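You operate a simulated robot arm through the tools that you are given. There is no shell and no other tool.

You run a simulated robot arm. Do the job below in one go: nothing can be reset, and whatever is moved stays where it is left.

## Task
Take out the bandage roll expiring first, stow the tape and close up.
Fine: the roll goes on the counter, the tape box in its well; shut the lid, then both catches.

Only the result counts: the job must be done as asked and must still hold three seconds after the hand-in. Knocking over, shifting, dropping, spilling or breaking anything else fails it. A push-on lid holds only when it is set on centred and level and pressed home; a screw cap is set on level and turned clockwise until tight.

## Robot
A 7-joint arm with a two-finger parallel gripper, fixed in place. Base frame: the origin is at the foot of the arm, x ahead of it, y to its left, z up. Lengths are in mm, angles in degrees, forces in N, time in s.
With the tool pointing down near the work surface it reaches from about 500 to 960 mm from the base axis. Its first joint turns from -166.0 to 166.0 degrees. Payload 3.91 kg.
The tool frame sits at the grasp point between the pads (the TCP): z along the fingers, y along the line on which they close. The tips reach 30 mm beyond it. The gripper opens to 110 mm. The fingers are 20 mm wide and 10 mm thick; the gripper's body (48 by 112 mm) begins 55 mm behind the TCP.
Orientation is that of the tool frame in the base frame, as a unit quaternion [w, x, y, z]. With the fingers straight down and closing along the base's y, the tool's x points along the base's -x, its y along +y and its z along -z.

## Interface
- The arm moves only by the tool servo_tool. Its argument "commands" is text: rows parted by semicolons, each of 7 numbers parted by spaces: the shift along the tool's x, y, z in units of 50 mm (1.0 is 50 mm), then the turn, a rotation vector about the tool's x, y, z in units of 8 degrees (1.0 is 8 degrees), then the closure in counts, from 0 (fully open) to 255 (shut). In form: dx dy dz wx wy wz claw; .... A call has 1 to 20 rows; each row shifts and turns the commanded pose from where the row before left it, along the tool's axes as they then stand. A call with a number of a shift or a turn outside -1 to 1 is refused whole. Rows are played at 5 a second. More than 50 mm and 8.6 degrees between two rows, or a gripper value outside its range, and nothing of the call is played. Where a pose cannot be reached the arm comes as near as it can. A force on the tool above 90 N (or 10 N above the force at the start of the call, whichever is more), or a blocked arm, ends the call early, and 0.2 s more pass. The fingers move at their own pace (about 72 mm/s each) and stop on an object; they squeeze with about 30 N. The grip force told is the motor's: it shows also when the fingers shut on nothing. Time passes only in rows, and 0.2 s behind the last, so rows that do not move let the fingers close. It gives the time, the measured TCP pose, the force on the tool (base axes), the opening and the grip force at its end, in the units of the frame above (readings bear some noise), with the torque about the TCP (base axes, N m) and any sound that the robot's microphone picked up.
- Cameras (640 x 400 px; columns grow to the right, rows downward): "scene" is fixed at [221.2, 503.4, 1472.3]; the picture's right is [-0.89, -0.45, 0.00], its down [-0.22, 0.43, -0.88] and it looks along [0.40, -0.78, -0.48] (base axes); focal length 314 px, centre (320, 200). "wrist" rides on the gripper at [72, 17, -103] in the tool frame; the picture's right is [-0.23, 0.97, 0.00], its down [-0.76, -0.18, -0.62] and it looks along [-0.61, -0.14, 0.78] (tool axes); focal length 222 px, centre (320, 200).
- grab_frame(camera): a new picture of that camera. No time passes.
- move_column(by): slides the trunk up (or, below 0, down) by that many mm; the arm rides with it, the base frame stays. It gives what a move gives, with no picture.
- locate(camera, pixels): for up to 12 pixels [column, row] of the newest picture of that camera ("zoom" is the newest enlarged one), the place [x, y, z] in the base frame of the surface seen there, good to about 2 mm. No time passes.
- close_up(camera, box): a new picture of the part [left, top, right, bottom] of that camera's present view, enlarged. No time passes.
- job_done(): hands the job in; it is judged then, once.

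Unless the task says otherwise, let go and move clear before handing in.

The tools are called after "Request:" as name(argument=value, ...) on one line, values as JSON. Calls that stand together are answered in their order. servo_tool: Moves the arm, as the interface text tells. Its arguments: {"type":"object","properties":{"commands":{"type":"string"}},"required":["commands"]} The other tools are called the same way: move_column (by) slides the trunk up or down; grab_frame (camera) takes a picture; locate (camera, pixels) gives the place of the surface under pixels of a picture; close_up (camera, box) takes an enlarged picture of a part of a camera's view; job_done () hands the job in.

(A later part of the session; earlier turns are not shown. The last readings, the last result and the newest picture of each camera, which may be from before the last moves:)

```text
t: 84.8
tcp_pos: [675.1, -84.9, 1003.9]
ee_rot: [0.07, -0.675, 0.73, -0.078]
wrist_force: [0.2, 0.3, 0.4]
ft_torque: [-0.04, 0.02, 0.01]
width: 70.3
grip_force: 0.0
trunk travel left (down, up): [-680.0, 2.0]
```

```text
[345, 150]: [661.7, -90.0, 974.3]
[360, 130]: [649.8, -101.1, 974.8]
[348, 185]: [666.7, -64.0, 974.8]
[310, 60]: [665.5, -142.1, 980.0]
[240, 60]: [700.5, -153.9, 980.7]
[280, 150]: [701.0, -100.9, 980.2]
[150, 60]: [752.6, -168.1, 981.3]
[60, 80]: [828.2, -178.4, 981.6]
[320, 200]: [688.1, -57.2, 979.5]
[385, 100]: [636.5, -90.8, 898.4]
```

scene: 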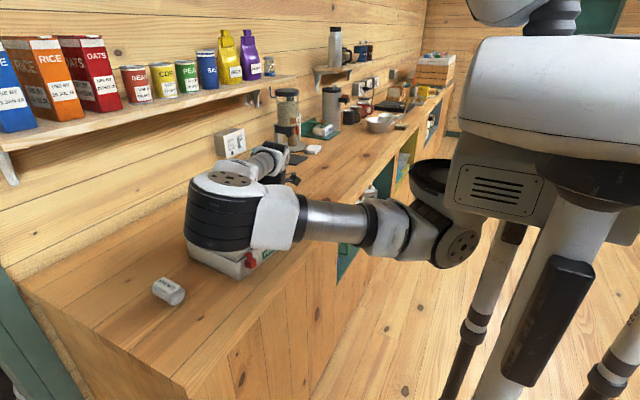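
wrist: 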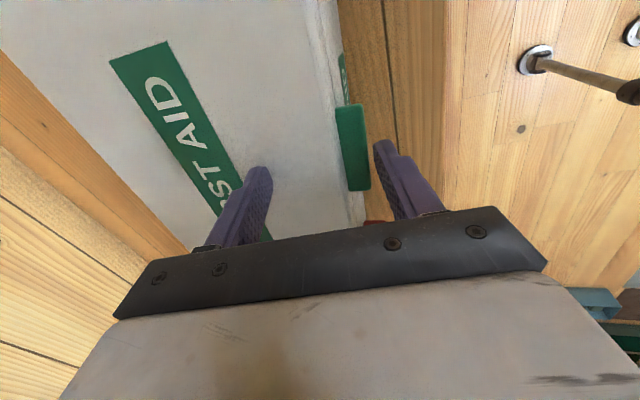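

The lid is down: its top is level at z≈980–981.6 and forces are nil. I'll lift the hand straight up and inspect tabs and hooks.

Request:
servo_tool(commands="0 -0.1 -0.49 0 0 0 92; 0 -0.15 -0.73 0 0 0 92; 0 -0.16 -0.73 0 0 0 92; 0 0 0 0 0 0 92")

Request:
grab_frame(camera="wrist")

Request:
close_up(camera="wrist", box=[240, 20, 460, 240])

Request:
grab_frame(camera="scene")

```text
t: 85.8
tcp_pos: [674.1, -81.3, 1103.5]
ee_rot: [0.069, -0.674, 0.731, -0.078]
wrist_force: [0.7, 0.1, -0.7]
ft_torque: [0.03, 0.04, -0.01]
width: 70.4
grip_force: 0.0
trunk travel left (down, up): [-680.0, 2.0]
```

```text
taken
```

wrist: 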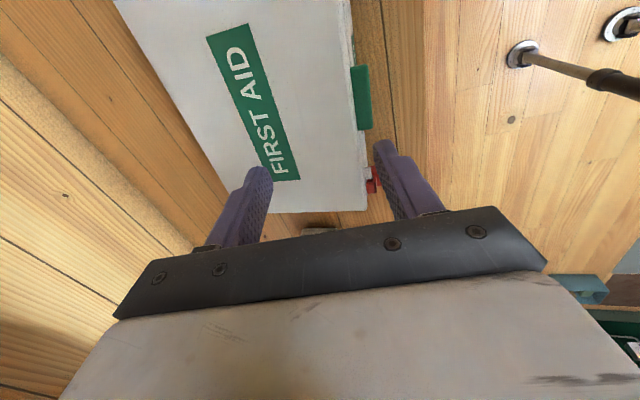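

```text
1.82 times, centred on (350, 130) of wrist
```

zoom: 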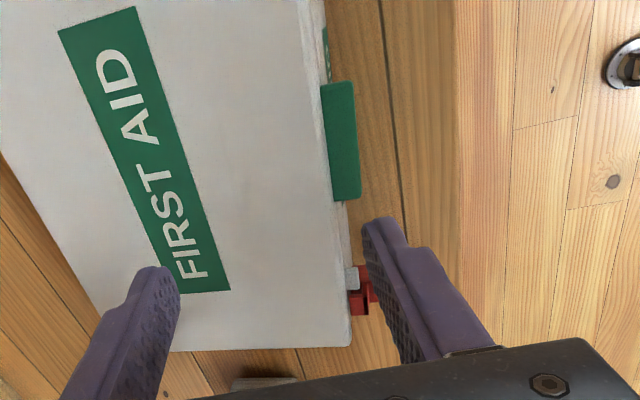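

```text
taken
```

scene: 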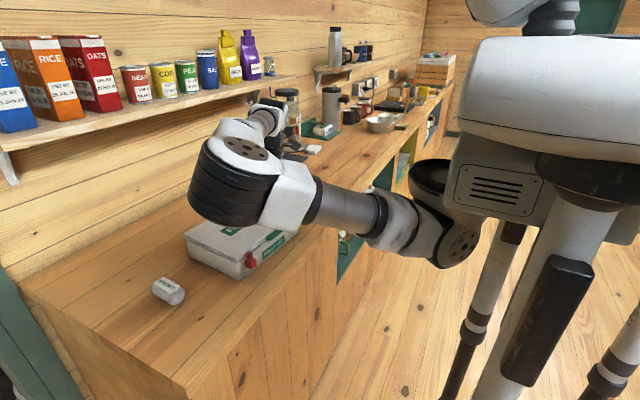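

The lid is shut; the white tab sits right beside the red hook (zoom (352,280)). I'll zoom in on both catches from the scene camera.

Request:
close_up(camera="scene", box=[228, 242, 272, 280])

Request:
locate(camera="zoom", pixels=[[200, 60], [280, 140], [310, 110], [300, 90], [340, 150], [320, 200], [280, 220], [350, 110], [380, 100]])

Request:
close_up(camera="scene", box=[270, 200, 320, 240])

```text
10.53 times, centred on (250, 261) of scene
```

zoom: 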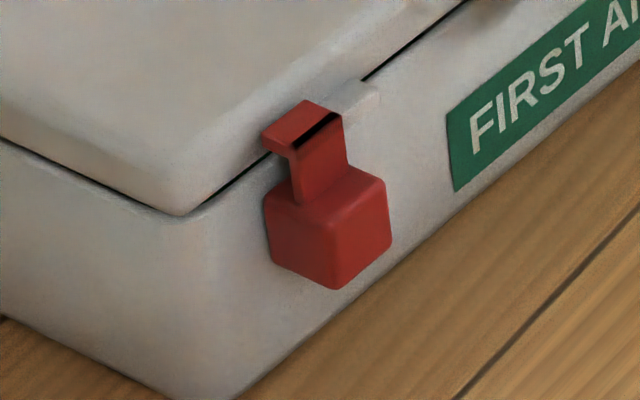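

```text
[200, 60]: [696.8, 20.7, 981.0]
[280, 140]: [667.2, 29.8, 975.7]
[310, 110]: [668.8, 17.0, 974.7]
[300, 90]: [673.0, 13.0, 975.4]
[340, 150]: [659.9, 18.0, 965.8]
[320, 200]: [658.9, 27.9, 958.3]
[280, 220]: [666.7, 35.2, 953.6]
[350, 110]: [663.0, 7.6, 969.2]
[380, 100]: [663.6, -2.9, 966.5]
```

```text
10.00 times, centred on (295, 220) of scene
```

zoom: 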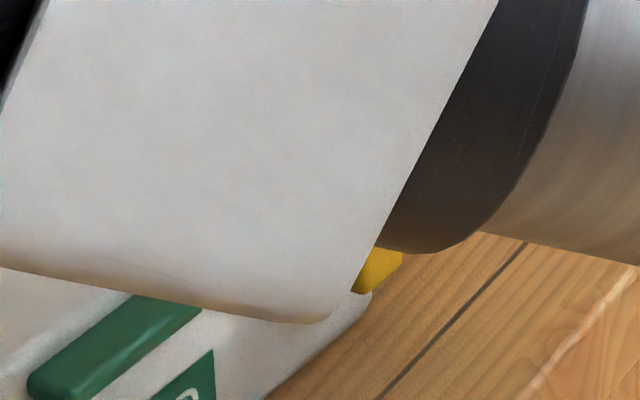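

The hook plate (z≈970–975) is right beside the tab (top z≈969): sliding the red catch about 16 mm inward (−y) will cover it. I'll measure the red block's faces precisely.

Request:
close_up(camera="scene", box=[234, 248, 270, 274])

Request:
locate(camera="zoom", pixels=[[290, 240], [320, 270], [275, 290], [330, 320], [400, 260], [330, 200], [380, 200], [290, 110], [330, 60], [270, 85], [360, 120], [420, 60]])

```text
15.38 times, centred on (252, 261) of scene
```

zoom: 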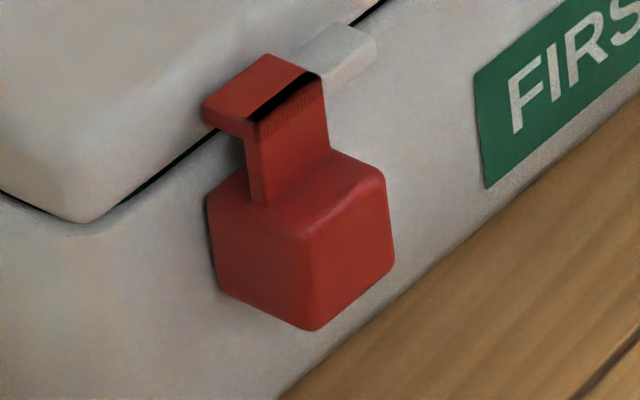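

```text
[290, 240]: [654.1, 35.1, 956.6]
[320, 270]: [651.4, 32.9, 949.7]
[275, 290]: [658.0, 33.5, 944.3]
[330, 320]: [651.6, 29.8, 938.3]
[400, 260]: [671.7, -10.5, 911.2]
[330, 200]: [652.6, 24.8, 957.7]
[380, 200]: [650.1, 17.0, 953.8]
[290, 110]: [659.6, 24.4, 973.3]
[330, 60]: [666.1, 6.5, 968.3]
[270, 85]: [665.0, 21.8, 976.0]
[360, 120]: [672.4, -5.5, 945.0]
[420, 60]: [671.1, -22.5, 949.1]
```

Red block: outer face y≈35, inner ≈15, z 937–958, and the tab is centred near y≈2. I'll close the fingers, move outside the red catch (y≈58), and go down beside it.

Request:
servo_tool(commands="0 0 0 0 0 0 255; -0.695 0.147 -0.033 0 0 0 255; -0.695 0.147 -0.033 0 0 0 255; -0.695 0.147 -0.033 0 0 0 255; -0.695 0.147 -0.033 0 0 0 255; 0 0 0 0 0 0 255")

Request:
grab_frame(camera="wrist")

Request:
grab_frame(camera="scene")

```text
t: 87.2
tcp_pos: [657.8, 56.8, 1103.2]
ee_rot: [0.07, -0.675, 0.731, -0.077]
wrist_force: [0.2, 0.7, 0.2]
ft_torque: [0.02, -0.02, 0.0]
width: 0.0
grip_force: 30.3
trunk travel left (down, up): [-680.0, 2.0]
```

```text
taken
```

wrist: 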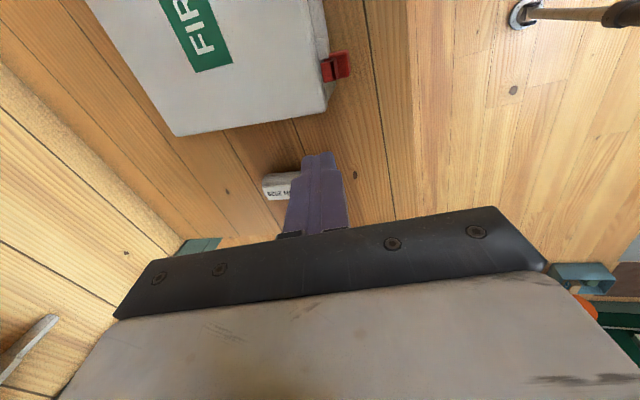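

```text
taken
```

scene: 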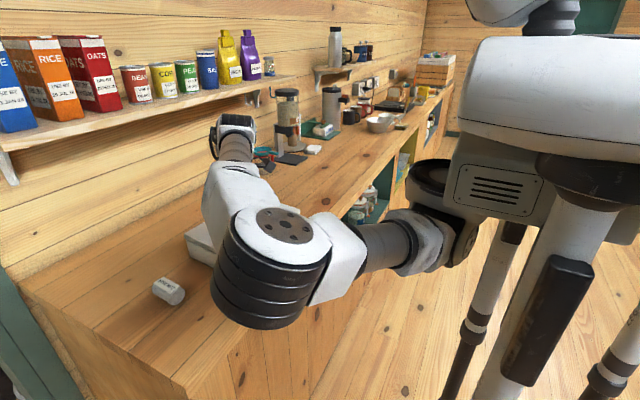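

I have a good top view of the red catch at wrist (337,66). Let me zoom there before descending.

Request:
close_up(camera="wrist", box=[300, 35, 370, 100])

Request:
locate(camera="zoom", pixels=[[240, 200], [290, 170], [350, 200], [400, 200], [250, 240], [330, 260], [230, 160], [210, 200], [440, 180], [300, 130], [430, 280], [250, 80]])

```text
6.15 times, centred on (335, 68) of wrist
```

zoom: 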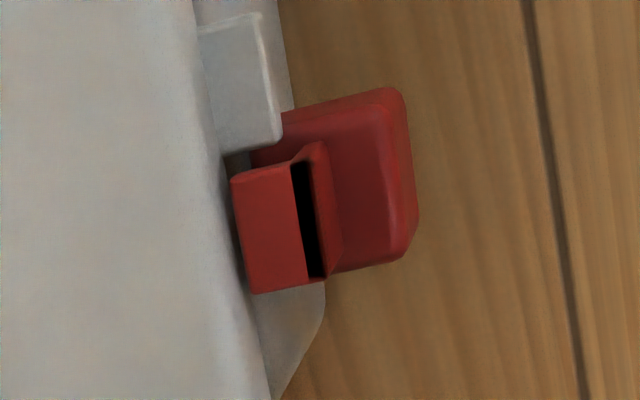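

```text
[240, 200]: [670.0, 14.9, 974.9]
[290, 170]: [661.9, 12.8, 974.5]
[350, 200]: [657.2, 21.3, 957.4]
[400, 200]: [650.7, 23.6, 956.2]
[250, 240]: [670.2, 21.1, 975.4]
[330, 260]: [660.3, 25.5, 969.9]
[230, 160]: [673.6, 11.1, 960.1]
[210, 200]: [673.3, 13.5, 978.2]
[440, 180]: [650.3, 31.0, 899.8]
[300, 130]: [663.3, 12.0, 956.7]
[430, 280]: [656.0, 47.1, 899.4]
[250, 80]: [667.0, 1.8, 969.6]
```

The top view confirms it: the hook (y 11–28) sits 2 mm beside the tab (y −4…9), so it needs ~15–18 mm toward −y. I'll descend beside the block.

Request:
servo_tool(commands="0 0.18 0.64 0 0 0 255; 0 0.137 0.65 0 0 0 255; 0 0.137 0.65 0 0 0 255; 0 0.137 0.65 0 0 0 255; 0 0 0 0 0 0 255")

Request:
grab_frame(camera="wrist")

Request:
close_up(camera="wrist", box=[240, 20, 440, 220])

```text
t: 88.4
tcp_pos: [654.0, 56.4, 970.0]
ee_rot: [0.069, -0.674, 0.731, -0.078]
wrist_force: [-0.3, -0.7, -0.1]
ft_torque: [0.0, 0.0, 0.03]
width: 0.2
grip_force: 30.1
trunk travel left (down, up): [-680.0, 2.0]
```

```text
taken
```

wrist: 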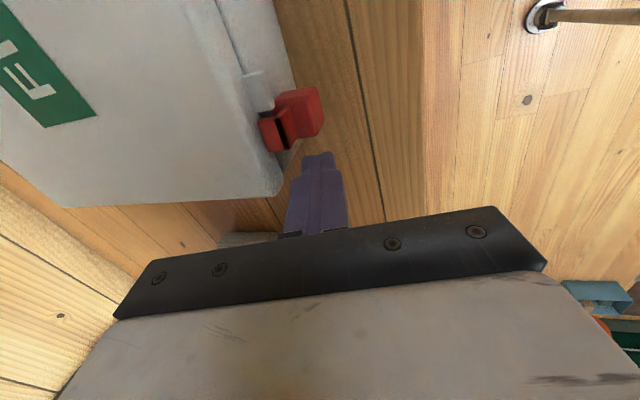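

```text
2.00 times, centred on (340, 120) of wrist
```

zoom: 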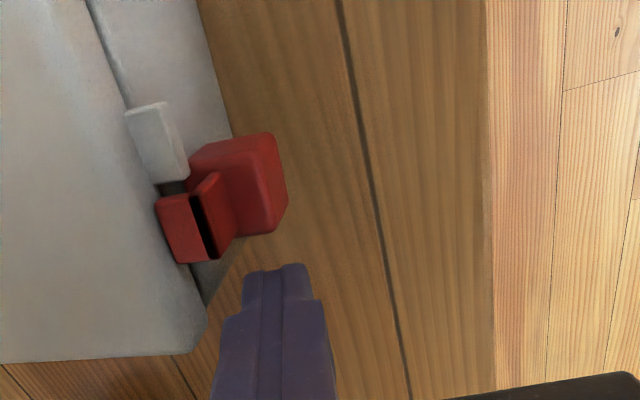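

The fingertip stands outside the red block with ~11 mm gap. I'll push along +tool-x (toward −y) in small steps, reading force.

Request:
servo_tool(commands="0.1 0 0 0 0 0 255; 0.1 0 0 0 0 0 255; 0 0 0 0 0 0 255")

Request:
servo_tool(commands="0.06 0 0 0 0 0 255; 0 0 0 0 0 0 255")

Request:
servo_tool(commands="0.06 0 0 0 0 0 255; 0 0 0 0 0 0 255")

Request:
close_up(camera="wrist", box=[240, 20, 440, 220])

```text
t: 89.2
tcp_pos: [652.9, 49.1, 970.1]
ee_rot: [0.07, -0.674, 0.731, -0.078]
wrist_force: [-0.1, 0.1, 0.1]
ft_torque: [-0.02, 0.03, 0.01]
width: 0.2
grip_force: 30.9
trunk travel left (down, up): [-680.0, 2.0]
```

```text
t: 89.8
tcp_pos: [652.7, 45.4, 969.4]
ee_rot: [0.07, -0.674, 0.731, -0.078]
wrist_force: [0.5, -0.2, 0.4]
ft_torque: [0.0, -0.01, -0.03]
width: 0.0
grip_force: 30.0
trunk travel left (down, up): [-680.0, 2.0]
```

```text
t: 90.4
tcp_pos: [653.0, 42.1, 969.5]
ee_rot: [0.069, -0.675, 0.73, -0.077]
wrist_force: [0.1, 1.0, -0.5]
ft_torque: [0.03, -0.03, -0.01]
width: 0.2
grip_force: 30.8
trunk travel left (down, up): [-680.0, 2.0]
```

```text
2.00 times, centred on (340, 120) of wrist
```

zoom: 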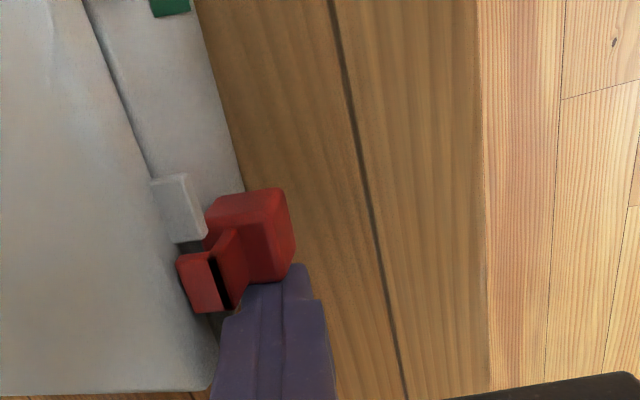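

The fingertip is now at the block. Continue pushing in 3 mm steps with force readings.

Request:
servo_tool(commands="0.06 0 0 0 0 0 255; 0 0 0 0 0 0 255")

Request:
servo_tool(commands="0.06 0 0 0 0 0 255; 0 0 0 0 0 0 255")

Request:
close_up(camera="wrist", box=[240, 20, 440, 220])

```text
t: 91.0
tcp_pos: [651.9, 38.8, 970.1]
ee_rot: [0.07, -0.675, 0.731, -0.078]
wrist_force: [0.9, -0.3, 0.7]
ft_torque: [0.0, 0.01, 0.0]
width: 0.0
grip_force: 30.0
trunk travel left (down, up): [-680.0, 2.0]
```

```text
t: 91.6
tcp_pos: [652.6, 35.9, 970.3]
ee_rot: [0.07, -0.674, 0.731, -0.078]
wrist_force: [0.8, -0.4, 0.5]
ft_torque: [-0.01, 0.0, 0.0]
width: 0.1
grip_force: 30.4
trunk travel left (down, up): [-680.0, 2.0]
```

```text
2.00 times, centred on (340, 120) of wrist
```

zoom: 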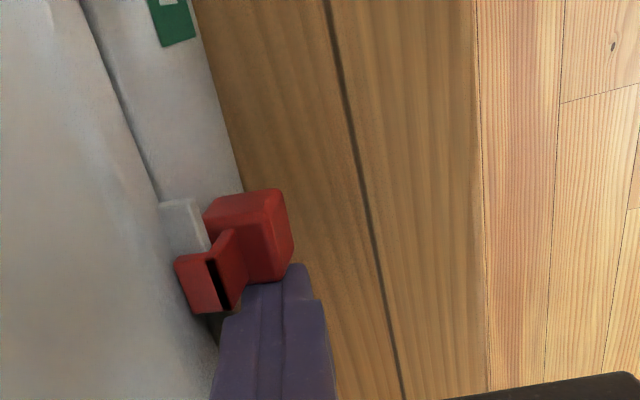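

The catch slides freely with the finger (tab now partly under the hook). Continue in 3 mm steps.

Request:
servo_tool(commands="0.06 0 0 0 0 0 255; 0 0 0 0 0 0 255")

Request:
servo_tool(commands="0.06 0 0 0 0 0 255; 0 0 0 0 0 0 255")

Request:
close_up(camera="wrist", box=[240, 20, 440, 220])

Request:
servo_tool(commands="0.06 0 0 0 0 0 255; 0 0 0 0 0 0 255")

Request:
close_up(camera="wrist", box=[240, 20, 440, 220])

```text
t: 92.2
tcp_pos: [652.4, 33.4, 969.3]
ee_rot: [0.07, -0.675, 0.731, -0.078]
wrist_force: [0.2, 0.6, 0.1]
ft_torque: [0.01, -0.02, 0.02]
width: 0.3
grip_force: 30.2
trunk travel left (down, up): [-680.0, 2.0]
```

```text
t: 92.8
tcp_pos: [652.1, 28.9, 969.8]
ee_rot: [0.07, -0.675, 0.731, -0.078]
wrist_force: [-0.1, 0.0, -0.8]
ft_torque: [-0.02, -0.03, 0.01]
width: 0.0
grip_force: 30.3
trunk travel left (down, up): [-680.0, 2.0]
```

```text
2.00 times, centred on (340, 120) of wrist
```

zoom: 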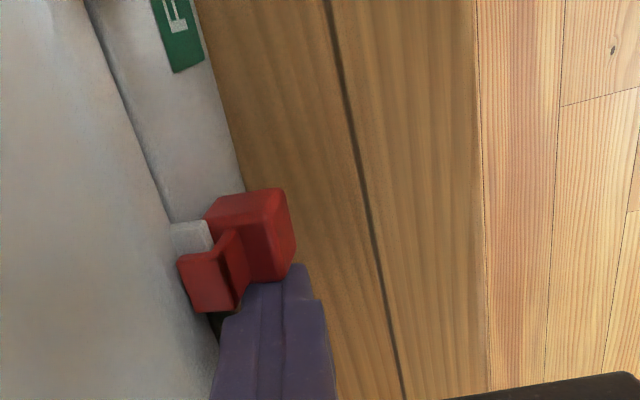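

```text
t: 93.4
tcp_pos: [650.2, 26.2, 969.9]
ee_rot: [0.069, -0.675, 0.73, -0.079]
wrist_force: [0.3, -1.2, -0.1]
ft_torque: [-0.04, -0.02, -0.02]
width: 0.0
grip_force: 29.6
trunk travel left (down, up): [-680.0, 2.0]
```

```text
2.00 times, centred on (340, 120) of wrist
```

zoom: 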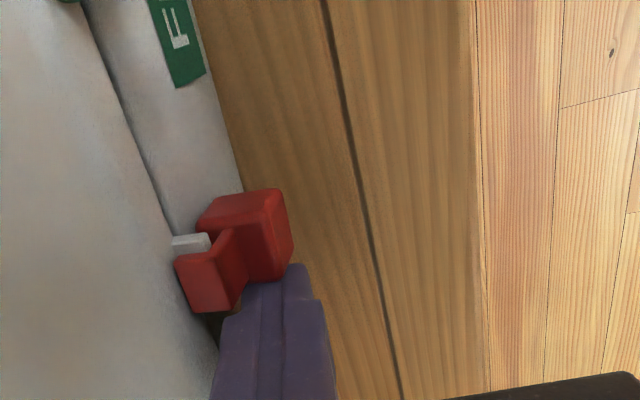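

The tab is mostly under the hook and the black mark vanished from view. I'll continue until it is centred or hits its stop.

Request:
servo_tool(commands="0.05 0 0 0 0 0 255; 0 0 0 0 0 0 255")

Request:
servo_tool(commands="0.05 0 0 0 0 0 255; 0 0 0 0 0 0 255")

Request:
close_up(camera="wrist", box=[240, 20, 440, 220])

Request:
close_up(camera="scene", box=[228, 242, 272, 280])

```text
t: 94.0
tcp_pos: [649.0, 24.5, 970.7]
ee_rot: [0.07, -0.675, 0.731, -0.078]
wrist_force: [0.3, -0.6, 0.2]
ft_torque: [-0.03, 0.02, 0.0]
width: 0.1
grip_force: 30.4
trunk travel left (down, up): [-680.0, 2.0]
```

```text
t: 94.6
tcp_pos: [650.5, 21.6, 970.6]
ee_rot: [0.07, -0.674, 0.731, -0.078]
wrist_force: [-0.4, 8.9, 0.6]
ft_torque: [0.17, 0.04, 0.05]
width: 0.4
grip_force: 29.8
trunk travel left (down, up): [-680.0, 2.0]
```

```text
2.00 times, centred on (340, 120) of wrist
```

zoom: 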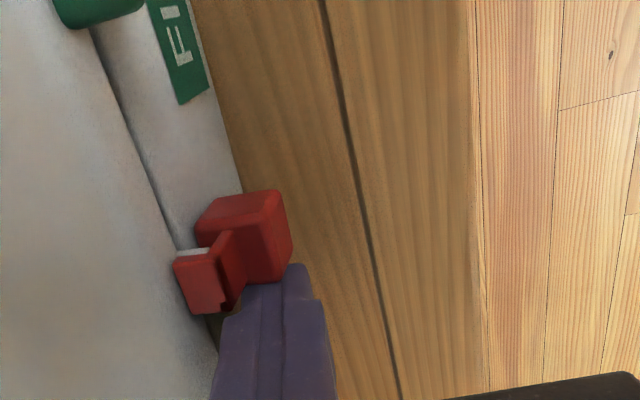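

```text
10.53 times, centred on (250, 261) of scene
```

zoom: 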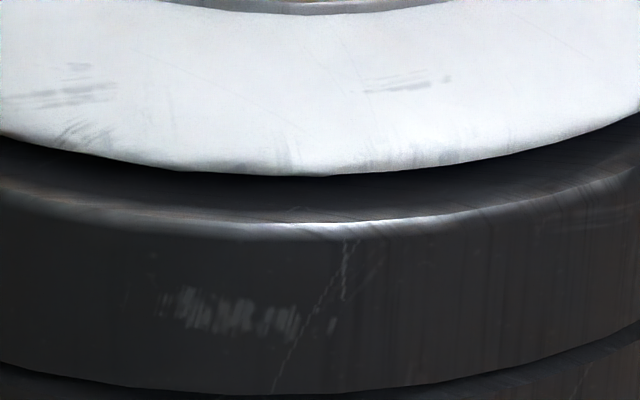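

The catch reached resistance (8.9 N) with the hook over the tab. I'll press 1 mm more to see if it clicks home or it's a firm stop.

Request:
servo_tool(commands="0.02 0 0 0 0 0 255; 0 0 0 0 0 0 255")

Request:
close_up(camera="wrist", box=[280, 80, 380, 180])

```text
t: 95.2
tcp_pos: [650.0, 20.6, 969.5]
ee_rot: [0.07, -0.675, 0.73, -0.078]
wrist_force: [-2.9, 12.8, 1.5]
ft_torque: [0.27, 0.08, 0.01]
width: 0.0
grip_force: 29.7
trunk travel left (down, up): [-680.0, 2.0]
```

```text
4.00 times, centred on (330, 130) of wrist
```

zoom: 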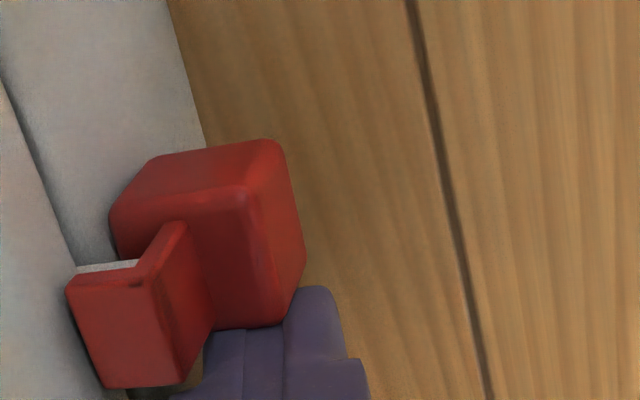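

Firm stop at 12.8 N with the hook fully over the tab. I'll back off, rise, and inspect the red catch.

Request:
servo_tool(commands="-0.1 0 0 0 0 0 255; -0.3 0 0 0 0 0 255; 0 -0.15 -0.7 0 0 0 255; 0 -0.15 -0.7 0 0 0 255; 0 -0.15 -0.7 0 0 0 255; 0 0 0 0 0 0 255")

Request:
grab_frame(camera="wrist")

Request:
close_up(camera="wrist", box=[290, 30, 390, 120])

Request:
locate(camera="zoom", pixels=[[200, 150], [250, 150], [300, 150], [150, 150], [250, 200], [350, 180], [100, 100], [50, 300], [200, 60]])

```text
t: 96.6
tcp_pos: [654.1, 40.8, 1080.4]
ee_rot: [0.069, -0.675, 0.731, -0.078]
wrist_force: [0.8, -0.5, 0.2]
ft_torque: [-0.01, 0.01, 0.01]
width: 0.2
grip_force: 29.8
trunk travel left (down, up): [-680.0, 2.0]
```

```text
taken
```

wrist: 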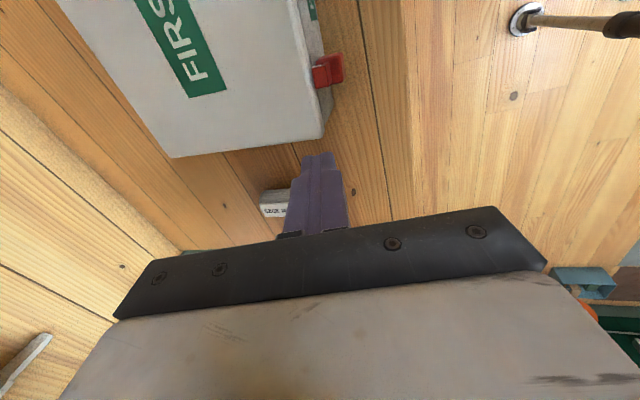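

```text
4.44 times, centred on (340, 75) of wrist
```

zoom: 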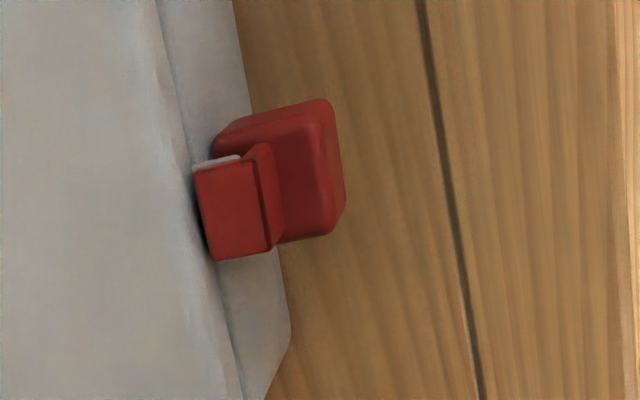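

```text
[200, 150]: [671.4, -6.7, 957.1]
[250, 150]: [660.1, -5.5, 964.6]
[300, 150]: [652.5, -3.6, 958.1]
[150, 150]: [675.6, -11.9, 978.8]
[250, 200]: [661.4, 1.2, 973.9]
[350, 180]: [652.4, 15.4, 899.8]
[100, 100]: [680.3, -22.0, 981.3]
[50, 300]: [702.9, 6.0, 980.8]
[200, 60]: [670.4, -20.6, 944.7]
```

The red hook now sits over its tab (y≈−6…9). Next the yellow catch: I'll fly to its outer side at about (634,−222).

Request:
servo_tool(commands="0.878 0 0 0 0 0 255; 0.878 0 0 0 0 0 255; 0.878 0 0 0 0 0 255; 0.878 0 0 0 0 0 255; 0.878 0 0 0 0 0 255; 0.878 0 0 0 0 0 255; 0 0 0 0 0 0 255")

Request:
grab_frame(camera="wrist")

Request:
grab_frame(camera="scene")

```text
t: 98.2
tcp_pos: [628.6, -226.3, 1079.3]
ee_rot: [0.07, -0.675, 0.73, -0.077]
wrist_force: [0.3, 0.0, 0.3]
ft_torque: [-0.01, -0.01, 0.0]
width: 0.0
grip_force: 30.3
trunk travel left (down, up): [-680.0, 2.0]
```

```text
taken
```

wrist: 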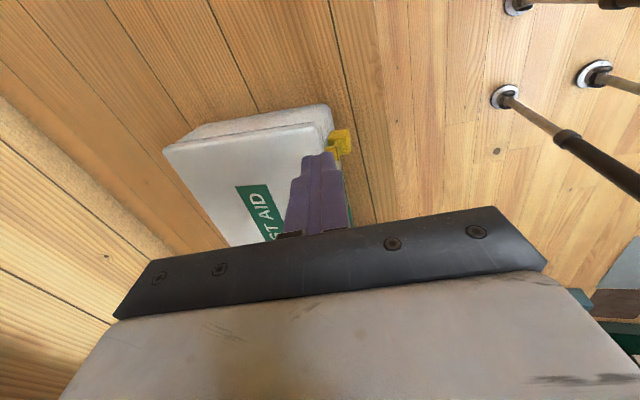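

```text
taken
```

scene: 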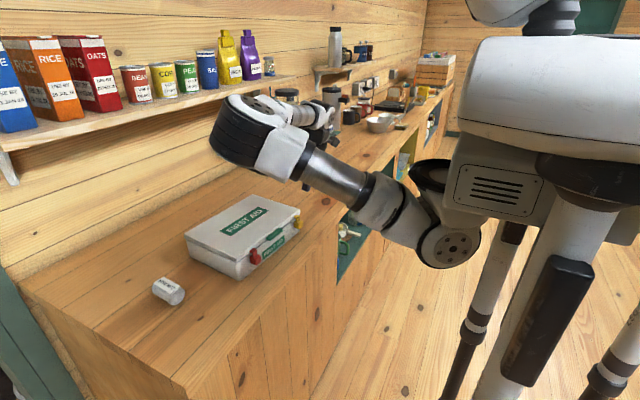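

Now the scene camera sees the closed box, the red catch and the yellow catch. I'll zoom in on both to verify the state and measure the yellow one.

Request:
close_up(camera="scene", box=[175, 185, 310, 285])

Request:
close_up(camera="scene", box=[236, 242, 272, 272])

Request:
close_up(camera="scene", box=[278, 208, 310, 236])

Request:
locate(camera="zoom", pixels=[[350, 115], [385, 110], [300, 150], [360, 165], [330, 240], [420, 240], [440, 200], [400, 190], [270, 130], [385, 290], [340, 200], [430, 260]])

```text
4.00 times, centred on (242, 235) of scene
```

zoom: 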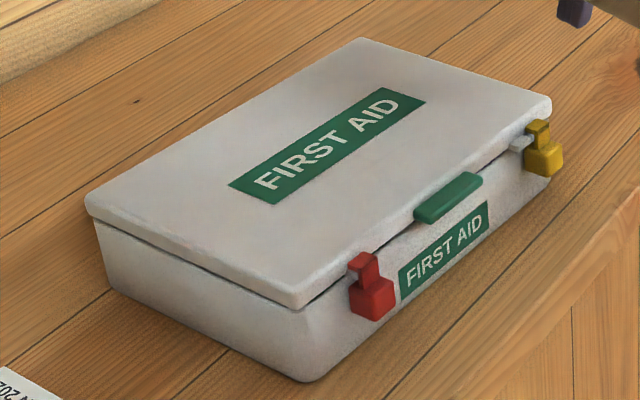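

```text
13.33 times, centred on (254, 257) of scene
```

zoom: 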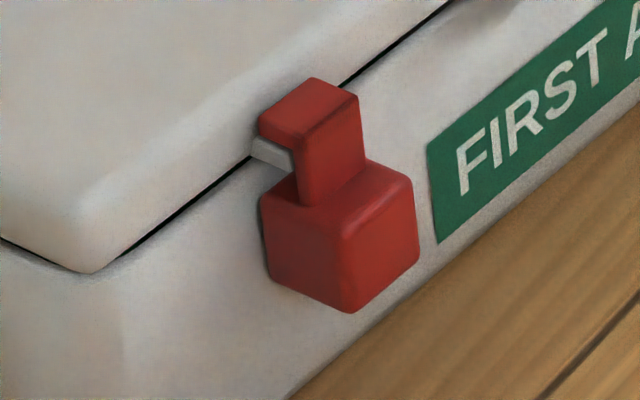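

```text
14.29 times, centred on (294, 222) of scene
```

zoom: 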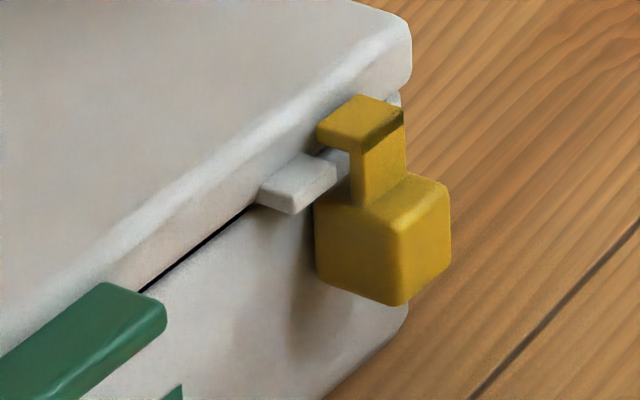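

```text
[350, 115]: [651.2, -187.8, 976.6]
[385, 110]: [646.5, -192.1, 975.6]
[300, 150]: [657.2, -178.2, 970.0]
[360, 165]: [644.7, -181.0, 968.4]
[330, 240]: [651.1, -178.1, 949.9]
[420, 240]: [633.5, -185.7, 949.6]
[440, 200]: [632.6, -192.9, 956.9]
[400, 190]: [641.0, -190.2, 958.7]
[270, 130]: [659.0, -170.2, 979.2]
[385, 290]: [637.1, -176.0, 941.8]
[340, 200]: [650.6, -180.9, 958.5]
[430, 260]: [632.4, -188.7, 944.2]
```

Red is engaged over its tab; yellow hook (651,−188) is still beside its tab (657,−178), outer face y≈−197. I'll descend outside the yellow block.

Request:
servo_tool(commands="0 0.09 0.537 0 0 0 255; 0 0.09 0.537 0 0 0 255; 0 0.09 0.537 0 0 0 255; 0 0.09 0.537 0 0 0 255; 0 0 0 0 0 0 255")

Request:
grab_frame(camera="wrist")

Request:
close_up(camera="scene", box=[270, 190, 326, 240])

```text
t: 99.4
tcp_pos: [635.0, -223.0, 969.3]
ee_rot: [0.07, -0.675, 0.731, -0.077]
wrist_force: [-0.1, -0.2, 0.4]
ft_torque: [0.02, 0.0, 0.01]
width: 0.0
grip_force: 30.0
trunk travel left (down, up): [-680.0, 2.0]
```

```text
taken
```

wrist: 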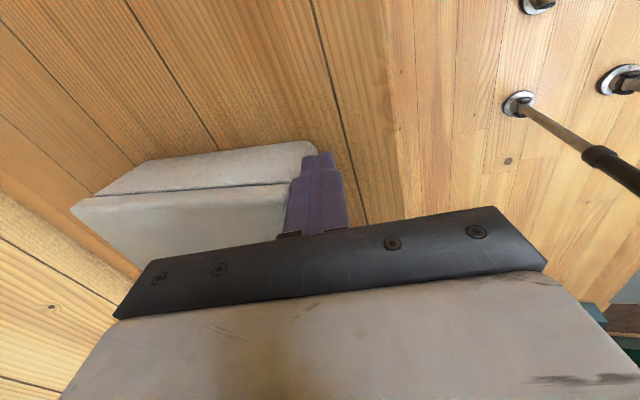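

```text
8.00 times, centred on (298, 215) of scene
```

zoom: 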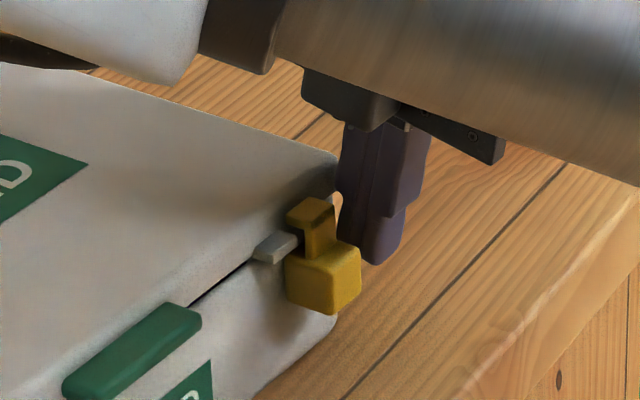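

The finger is outside the yellow block, seen from the scene camera. I'll check the arm links' clearance above the lid before pushing.

Request:
locate(camera="zoom", pixels=[[130, 70], [30, 50], [240, 55], [450, 100], [375, 235], [350, 200], [490, 150], [330, 100]])

Request:
servo_tool(commands="-0.12 0 0 0 0 0 255; -0.12 0 0 0 0 0 255; 0 0 0 0 0 0 255")

Request:
close_up(camera="scene", box=[270, 190, 326, 240])

```text
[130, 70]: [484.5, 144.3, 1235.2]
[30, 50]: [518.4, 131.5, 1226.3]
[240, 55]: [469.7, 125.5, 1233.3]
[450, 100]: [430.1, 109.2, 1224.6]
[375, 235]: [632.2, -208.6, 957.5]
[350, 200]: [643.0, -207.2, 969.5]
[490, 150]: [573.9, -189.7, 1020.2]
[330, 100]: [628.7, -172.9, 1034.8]
```

```text
t: 100.2
tcp_pos: [637.4, -208.8, 970.7]
ee_rot: [0.07, -0.675, 0.73, -0.078]
wrist_force: [0.1, 0.2, -0.9]
ft_torque: [-0.03, 0.02, -0.01]
width: 0.0
grip_force: 30.8
trunk travel left (down, up): [-680.0, 2.0]
```

```text
8.00 times, centred on (298, 215) of scene
```

zoom: 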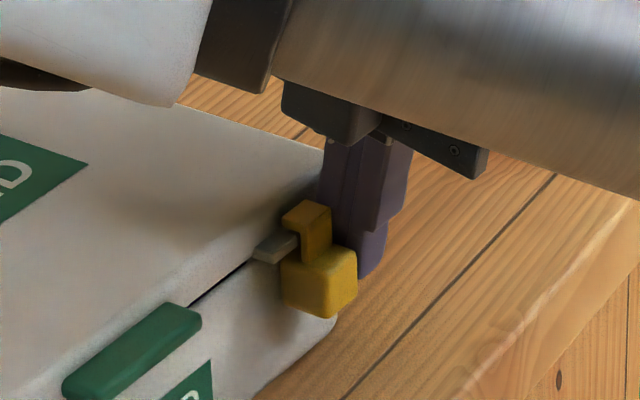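

Arm links are well clear (z>1220). The finger is at the block; push in 3 mm steps toward +y.

Request:
servo_tool(commands="-0.06 0 0 0 0 0 255; 0 0 0 0 0 0 255")

Request:
servo_tool(commands="-0.06 0 0 0 0 0 255; 0 0 0 0 0 0 255")

Request:
servo_tool(commands="-0.06 0 0 0 0 0 255; 0 0 0 0 0 0 255")

Request:
close_up(camera="scene", box=[270, 190, 326, 240])

```text
t: 100.8
tcp_pos: [636.7, -205.9, 969.5]
ee_rot: [0.07, -0.675, 0.73, -0.077]
wrist_force: [-0.6, 1.0, -0.4]
ft_torque: [0.0, -0.01, 0.02]
width: 0.0
grip_force: 30.0
trunk travel left (down, up): [-680.0, 2.0]
```

```text
t: 101.4
tcp_pos: [637.7, -205.3, 970.2]
ee_rot: [0.069, -0.675, 0.731, -0.078]
wrist_force: [1.5, -1.0, 0.3]
ft_torque: [-0.02, 0.0, 0.01]
width: 0.0
grip_force: 30.6
trunk travel left (down, up): [-680.0, 2.0]
```

```text
t: 102.0
tcp_pos: [637.6, -200.4, 970.3]
ee_rot: [0.07, -0.675, 0.73, -0.078]
wrist_force: [-0.8, 0.0, -0.5]
ft_torque: [0.03, 0.01, 0.02]
width: 0.0
grip_force: 30.5
trunk travel left (down, up): [-680.0, 2.0]
```

```text
8.00 times, centred on (298, 215) of scene
```

zoom: 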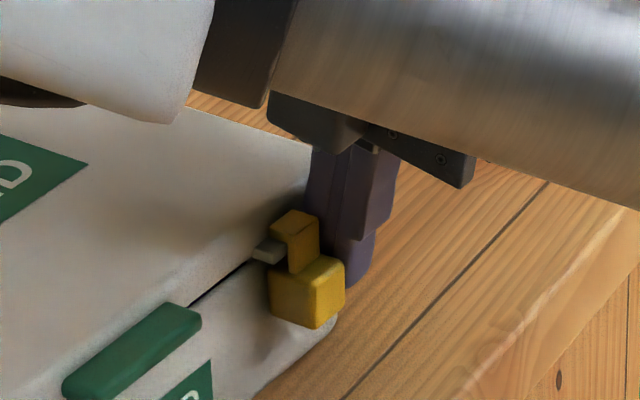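

The yellow catch slides while the box stays put (handle unchanged at zoom (135,340)). Continue.

Request:
servo_tool(commands="-0.06 0 0 0 0 0 255; 0 0 0 0 0 0 255")

Request:
servo_tool(commands="-0.06 0 0 0 0 0 255; 0 0 0 0 0 0 255")

Request:
servo_tool(commands="-0.05 0 0 0 0 0 255; 0 0 0 0 0 0 255")

Request:
close_up(camera="scene", box=[270, 190, 326, 240])

```text
t: 102.6
tcp_pos: [638.7, -198.4, 970.3]
ee_rot: [0.07, -0.675, 0.73, -0.078]
wrist_force: [0.2, 0.0, -0.7]
ft_torque: [-0.01, 0.01, -0.05]
width: 0.0
grip_force: 30.6
trunk travel left (down, up): [-680.0, 2.0]
```

```text
t: 103.2
tcp_pos: [637.8, -195.4, 969.9]
ee_rot: [0.07, -0.674, 0.731, -0.078]
wrist_force: [0.3, -0.2, -0.1]
ft_torque: [0.04, 0.0, 0.01]
width: 0.0
grip_force: 30.3
trunk travel left (down, up): [-680.0, 2.0]
```

```text
t: 103.8
tcp_pos: [637.7, -193.8, 971.0]
ee_rot: [0.07, -0.675, 0.73, -0.077]
wrist_force: [0.2, -2.3, -1.1]
ft_torque: [-0.04, -0.02, 0.0]
width: 0.1
grip_force: 29.5
trunk travel left (down, up): [-680.0, 2.0]
```

```text
8.00 times, centred on (298, 215) of scene
```

zoom: 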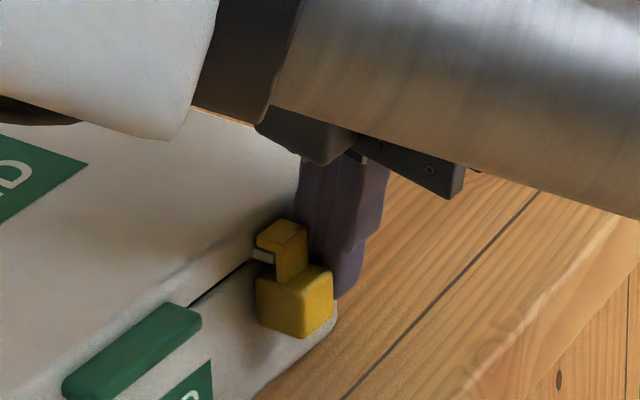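

Hook is coming over the tab. Continue until the firm stop.

Request:
servo_tool(commands="-0.05 0 0 0 0 0 255; 0 0 0 0 0 0 255")

Request:
servo_tool(commands="-0.04 0 0 0 0 0 255; 0 0 0 0 0 0 255")

Request:
close_up(camera="scene", box=[270, 190, 326, 240])

```text
t: 104.4
tcp_pos: [636.9, -191.3, 970.4]
ee_rot: [0.069, -0.675, 0.731, -0.077]
wrist_force: [0.1, -9.2, -1.0]
ft_torque: [-0.19, 0.01, -0.05]
width: 0.3
grip_force: 29.7
trunk travel left (down, up): [-680.0, 2.0]
```

```text
t: 105.0
tcp_pos: [637.7, -189.5, 971.5]
ee_rot: [0.069, -0.675, 0.73, -0.078]
wrist_force: [-3.9, -12.0, 2.2]
ft_torque: [-0.21, 0.12, -0.03]
width: 0.0
grip_force: 30.0
trunk travel left (down, up): [-680.0, 2.0]
```

```text
8.00 times, centred on (298, 215) of scene
```

zoom: 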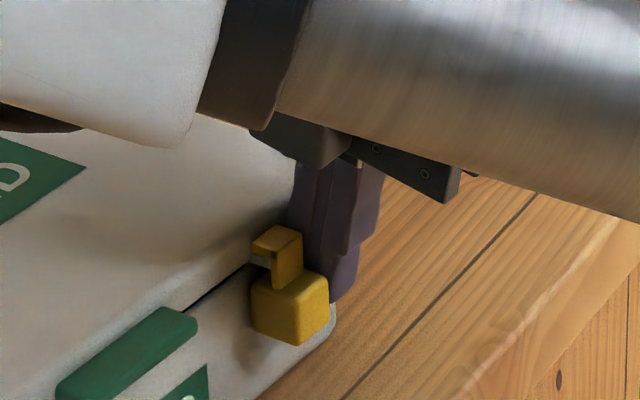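

The stop is reached (9–12 N; the box only began to creep ~1 mm), so I'll stop, back off and rise clear.

Request:
servo_tool(commands="0.1 0 0 0 0 0 255; 0.3 0 0 0 0 0 255; 0 -0.15 -0.7 0 0 0 255; 0 -0.15 -0.7 0 0 0 255; 0.5 0 -0.7 0 0 0 255; 0.8 0 0 0 0 0 255; 0.8 0 0 0 0 0 255; 0 0 0 0 0 0 255")

Request:
grab_frame(camera="scene")

Request:
close_up(camera="scene", box=[175, 185, 310, 285])

Request:
close_up(camera="scene", box=[278, 208, 310, 236])

Request:
close_up(camera="scene", box=[236, 242, 272, 272])

Request:
grab_frame(camera="wrist")

```text
t: 106.8
tcp_pos: [621.3, -312.6, 1075.4]
ee_rot: [0.069, -0.675, 0.731, -0.078]
wrist_force: [-0.4, 0.3, -0.3]
ft_torque: [-0.01, 0.02, -0.02]
width: 0.0
grip_force: 30.2
trunk travel left (down, up): [-680.0, 2.0]
```

```text
taken
```

scene: 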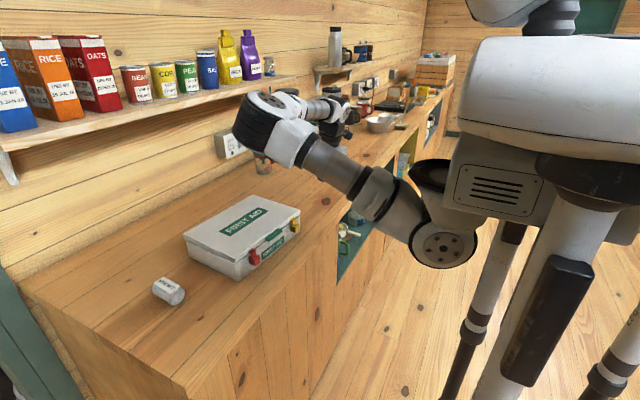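

```text
4.00 times, centred on (242, 235) of scene
```

zoom: 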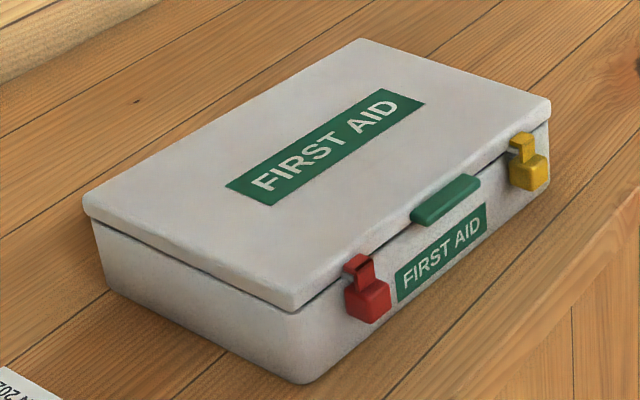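

```text
14.29 times, centred on (294, 222) of scene
```

zoom: 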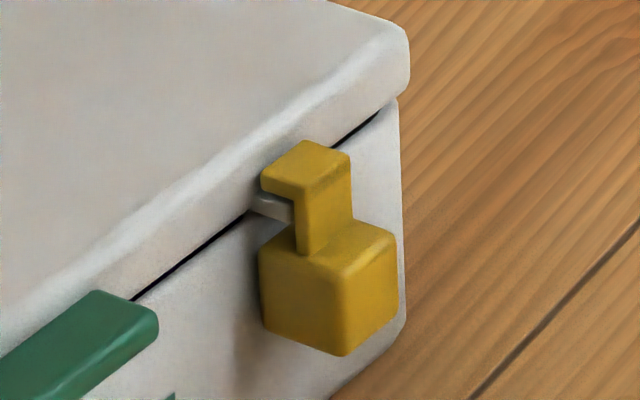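

```text
13.33 times, centred on (254, 257) of scene
```

zoom: 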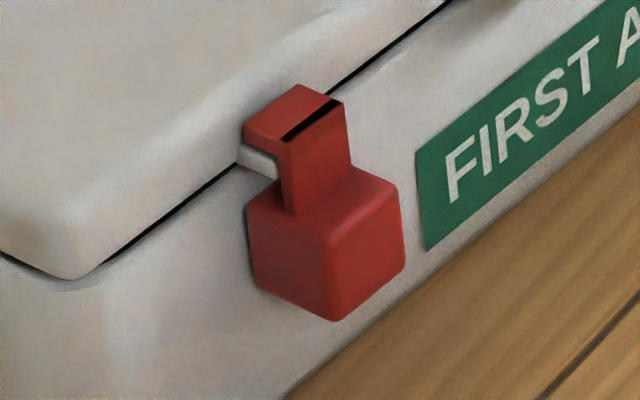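

```text
taken
```

wrist: 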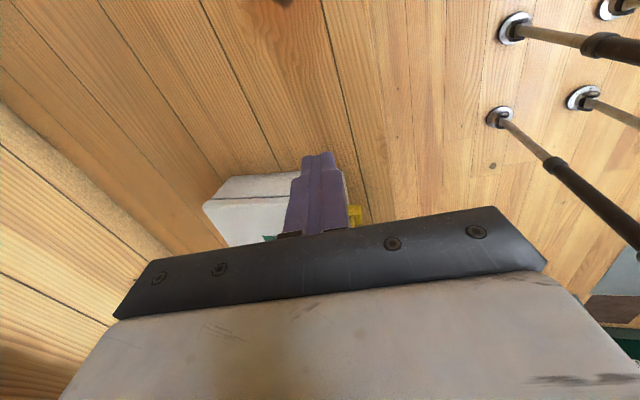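

Both hooks now sit over their tabs, and the box only shifted ~2 mm. I'll measure the overlap for each catch to be sure they're fully home.

Request:
locate(camera="zoom", pixels=[[250, 135], [275, 135], [295, 90], [335, 98], [258, 158], [270, 168], [330, 170], [280, 110], [320, 110], [390, 190], [100, 150], [30, 60]])

Request:
close_up(camera="scene", box=[278, 208, 310, 236])

Request:
locate(camera="zoom", pixels=[[270, 180], [300, 190], [305, 145], [345, 155], [265, 205], [280, 212], [330, 230], [300, 165], [335, 160], [390, 240], [150, 150], [60, 60]])

```text
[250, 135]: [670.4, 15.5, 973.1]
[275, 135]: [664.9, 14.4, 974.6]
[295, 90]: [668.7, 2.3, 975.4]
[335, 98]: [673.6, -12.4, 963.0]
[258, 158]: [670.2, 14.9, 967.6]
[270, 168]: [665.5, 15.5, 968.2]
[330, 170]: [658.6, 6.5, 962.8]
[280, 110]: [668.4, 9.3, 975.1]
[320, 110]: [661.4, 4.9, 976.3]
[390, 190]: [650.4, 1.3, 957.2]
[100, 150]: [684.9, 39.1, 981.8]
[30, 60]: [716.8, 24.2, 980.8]
```

```text
14.29 times, centred on (294, 222) of scene
```

zoom: 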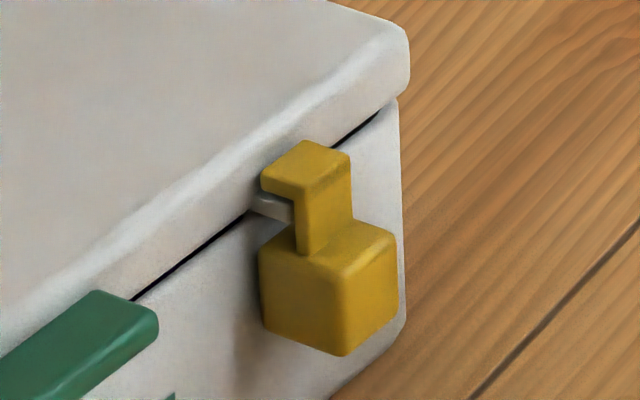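

```text
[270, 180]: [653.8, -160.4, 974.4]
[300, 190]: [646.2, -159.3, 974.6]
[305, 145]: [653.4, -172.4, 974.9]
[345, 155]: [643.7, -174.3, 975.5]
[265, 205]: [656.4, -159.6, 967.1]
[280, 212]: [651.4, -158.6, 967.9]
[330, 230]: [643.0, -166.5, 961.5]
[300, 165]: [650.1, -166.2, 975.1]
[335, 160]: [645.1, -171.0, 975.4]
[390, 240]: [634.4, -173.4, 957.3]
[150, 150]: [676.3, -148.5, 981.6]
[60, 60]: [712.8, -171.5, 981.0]
```

Both hooks' edges align with the tab ends (red y≈15/15, yellow −160/−159), and the lid is level at z≈981. For a final check I'll view both catches from above with the wrist camera.

Request:
servo_tool(commands="-0.753 -0.045 -0.136 0 0 0 255; -0.753 -0.045 -0.136 0 0 0 255; -0.753 -0.045 -0.136 0 0 0 255; -0.753 -0.045 -0.136 0 0 0 255; -0.753 -0.045 -0.136 0 0 0 255; 0 0 0 0 0 0 255")

Request:
grab_frame(camera="wrist")

Request:
close_up(camera="wrist", box=[290, 30, 390, 120])

```text
t: 108.2
tcp_pos: [638.6, -125.5, 1109.6]
ee_rot: [0.07, -0.675, 0.731, -0.077]
wrist_force: [0.2, -0.6, 0.5]
ft_torque: [0.02, -0.01, 0.06]
width: 0.0
grip_force: 29.4
trunk travel left (down, up): [-680.0, 2.0]
```

```text
taken
```

wrist: 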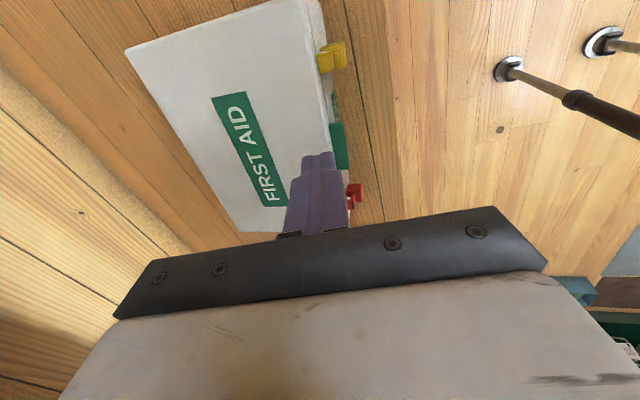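

```text
4.44 times, centred on (340, 75) of wrist
```

zoom: 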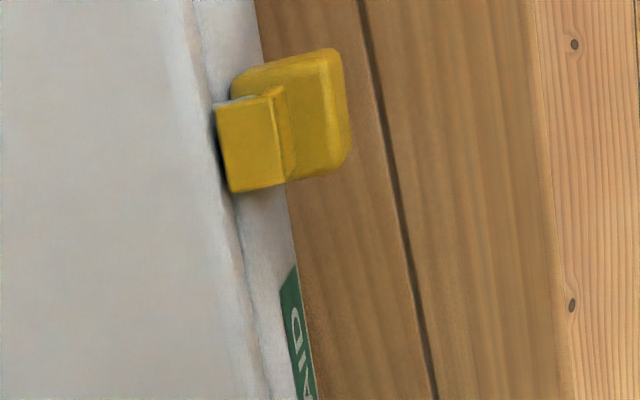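

Yellow's hook fully covers its tab too. I'll check the seam between lid and box at the left and front sides to confirm that the lid is fully seated.

Request:
close_up(camera="scene", box=[180, 225, 260, 285])

Request:
locate(camera="zoom", pixels=[[100, 100], [100, 115], [100, 130], [200, 140], [200, 155], [200, 172], [400, 190], [400, 205], [300, 190], [300, 210], [150, 40], [420, 120]])

```text
6.67 times, centred on (220, 255) of scene
```

zoom: 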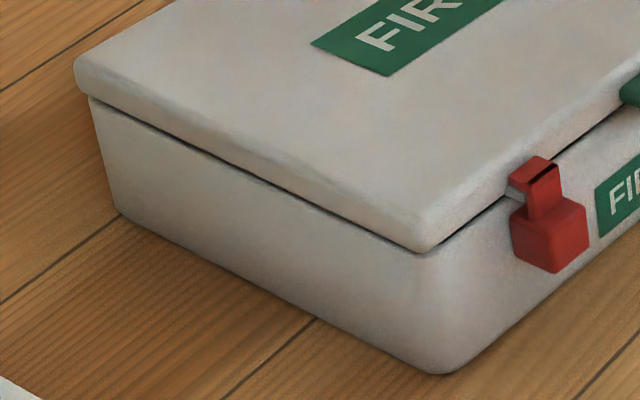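

```text
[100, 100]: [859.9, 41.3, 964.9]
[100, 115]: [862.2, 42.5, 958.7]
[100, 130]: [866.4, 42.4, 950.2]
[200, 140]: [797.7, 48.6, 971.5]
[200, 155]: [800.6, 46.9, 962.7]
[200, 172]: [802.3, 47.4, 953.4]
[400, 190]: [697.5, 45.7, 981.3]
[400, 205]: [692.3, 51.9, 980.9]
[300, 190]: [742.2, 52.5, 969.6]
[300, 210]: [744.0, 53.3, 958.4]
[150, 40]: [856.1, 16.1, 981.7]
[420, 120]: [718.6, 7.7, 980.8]
```

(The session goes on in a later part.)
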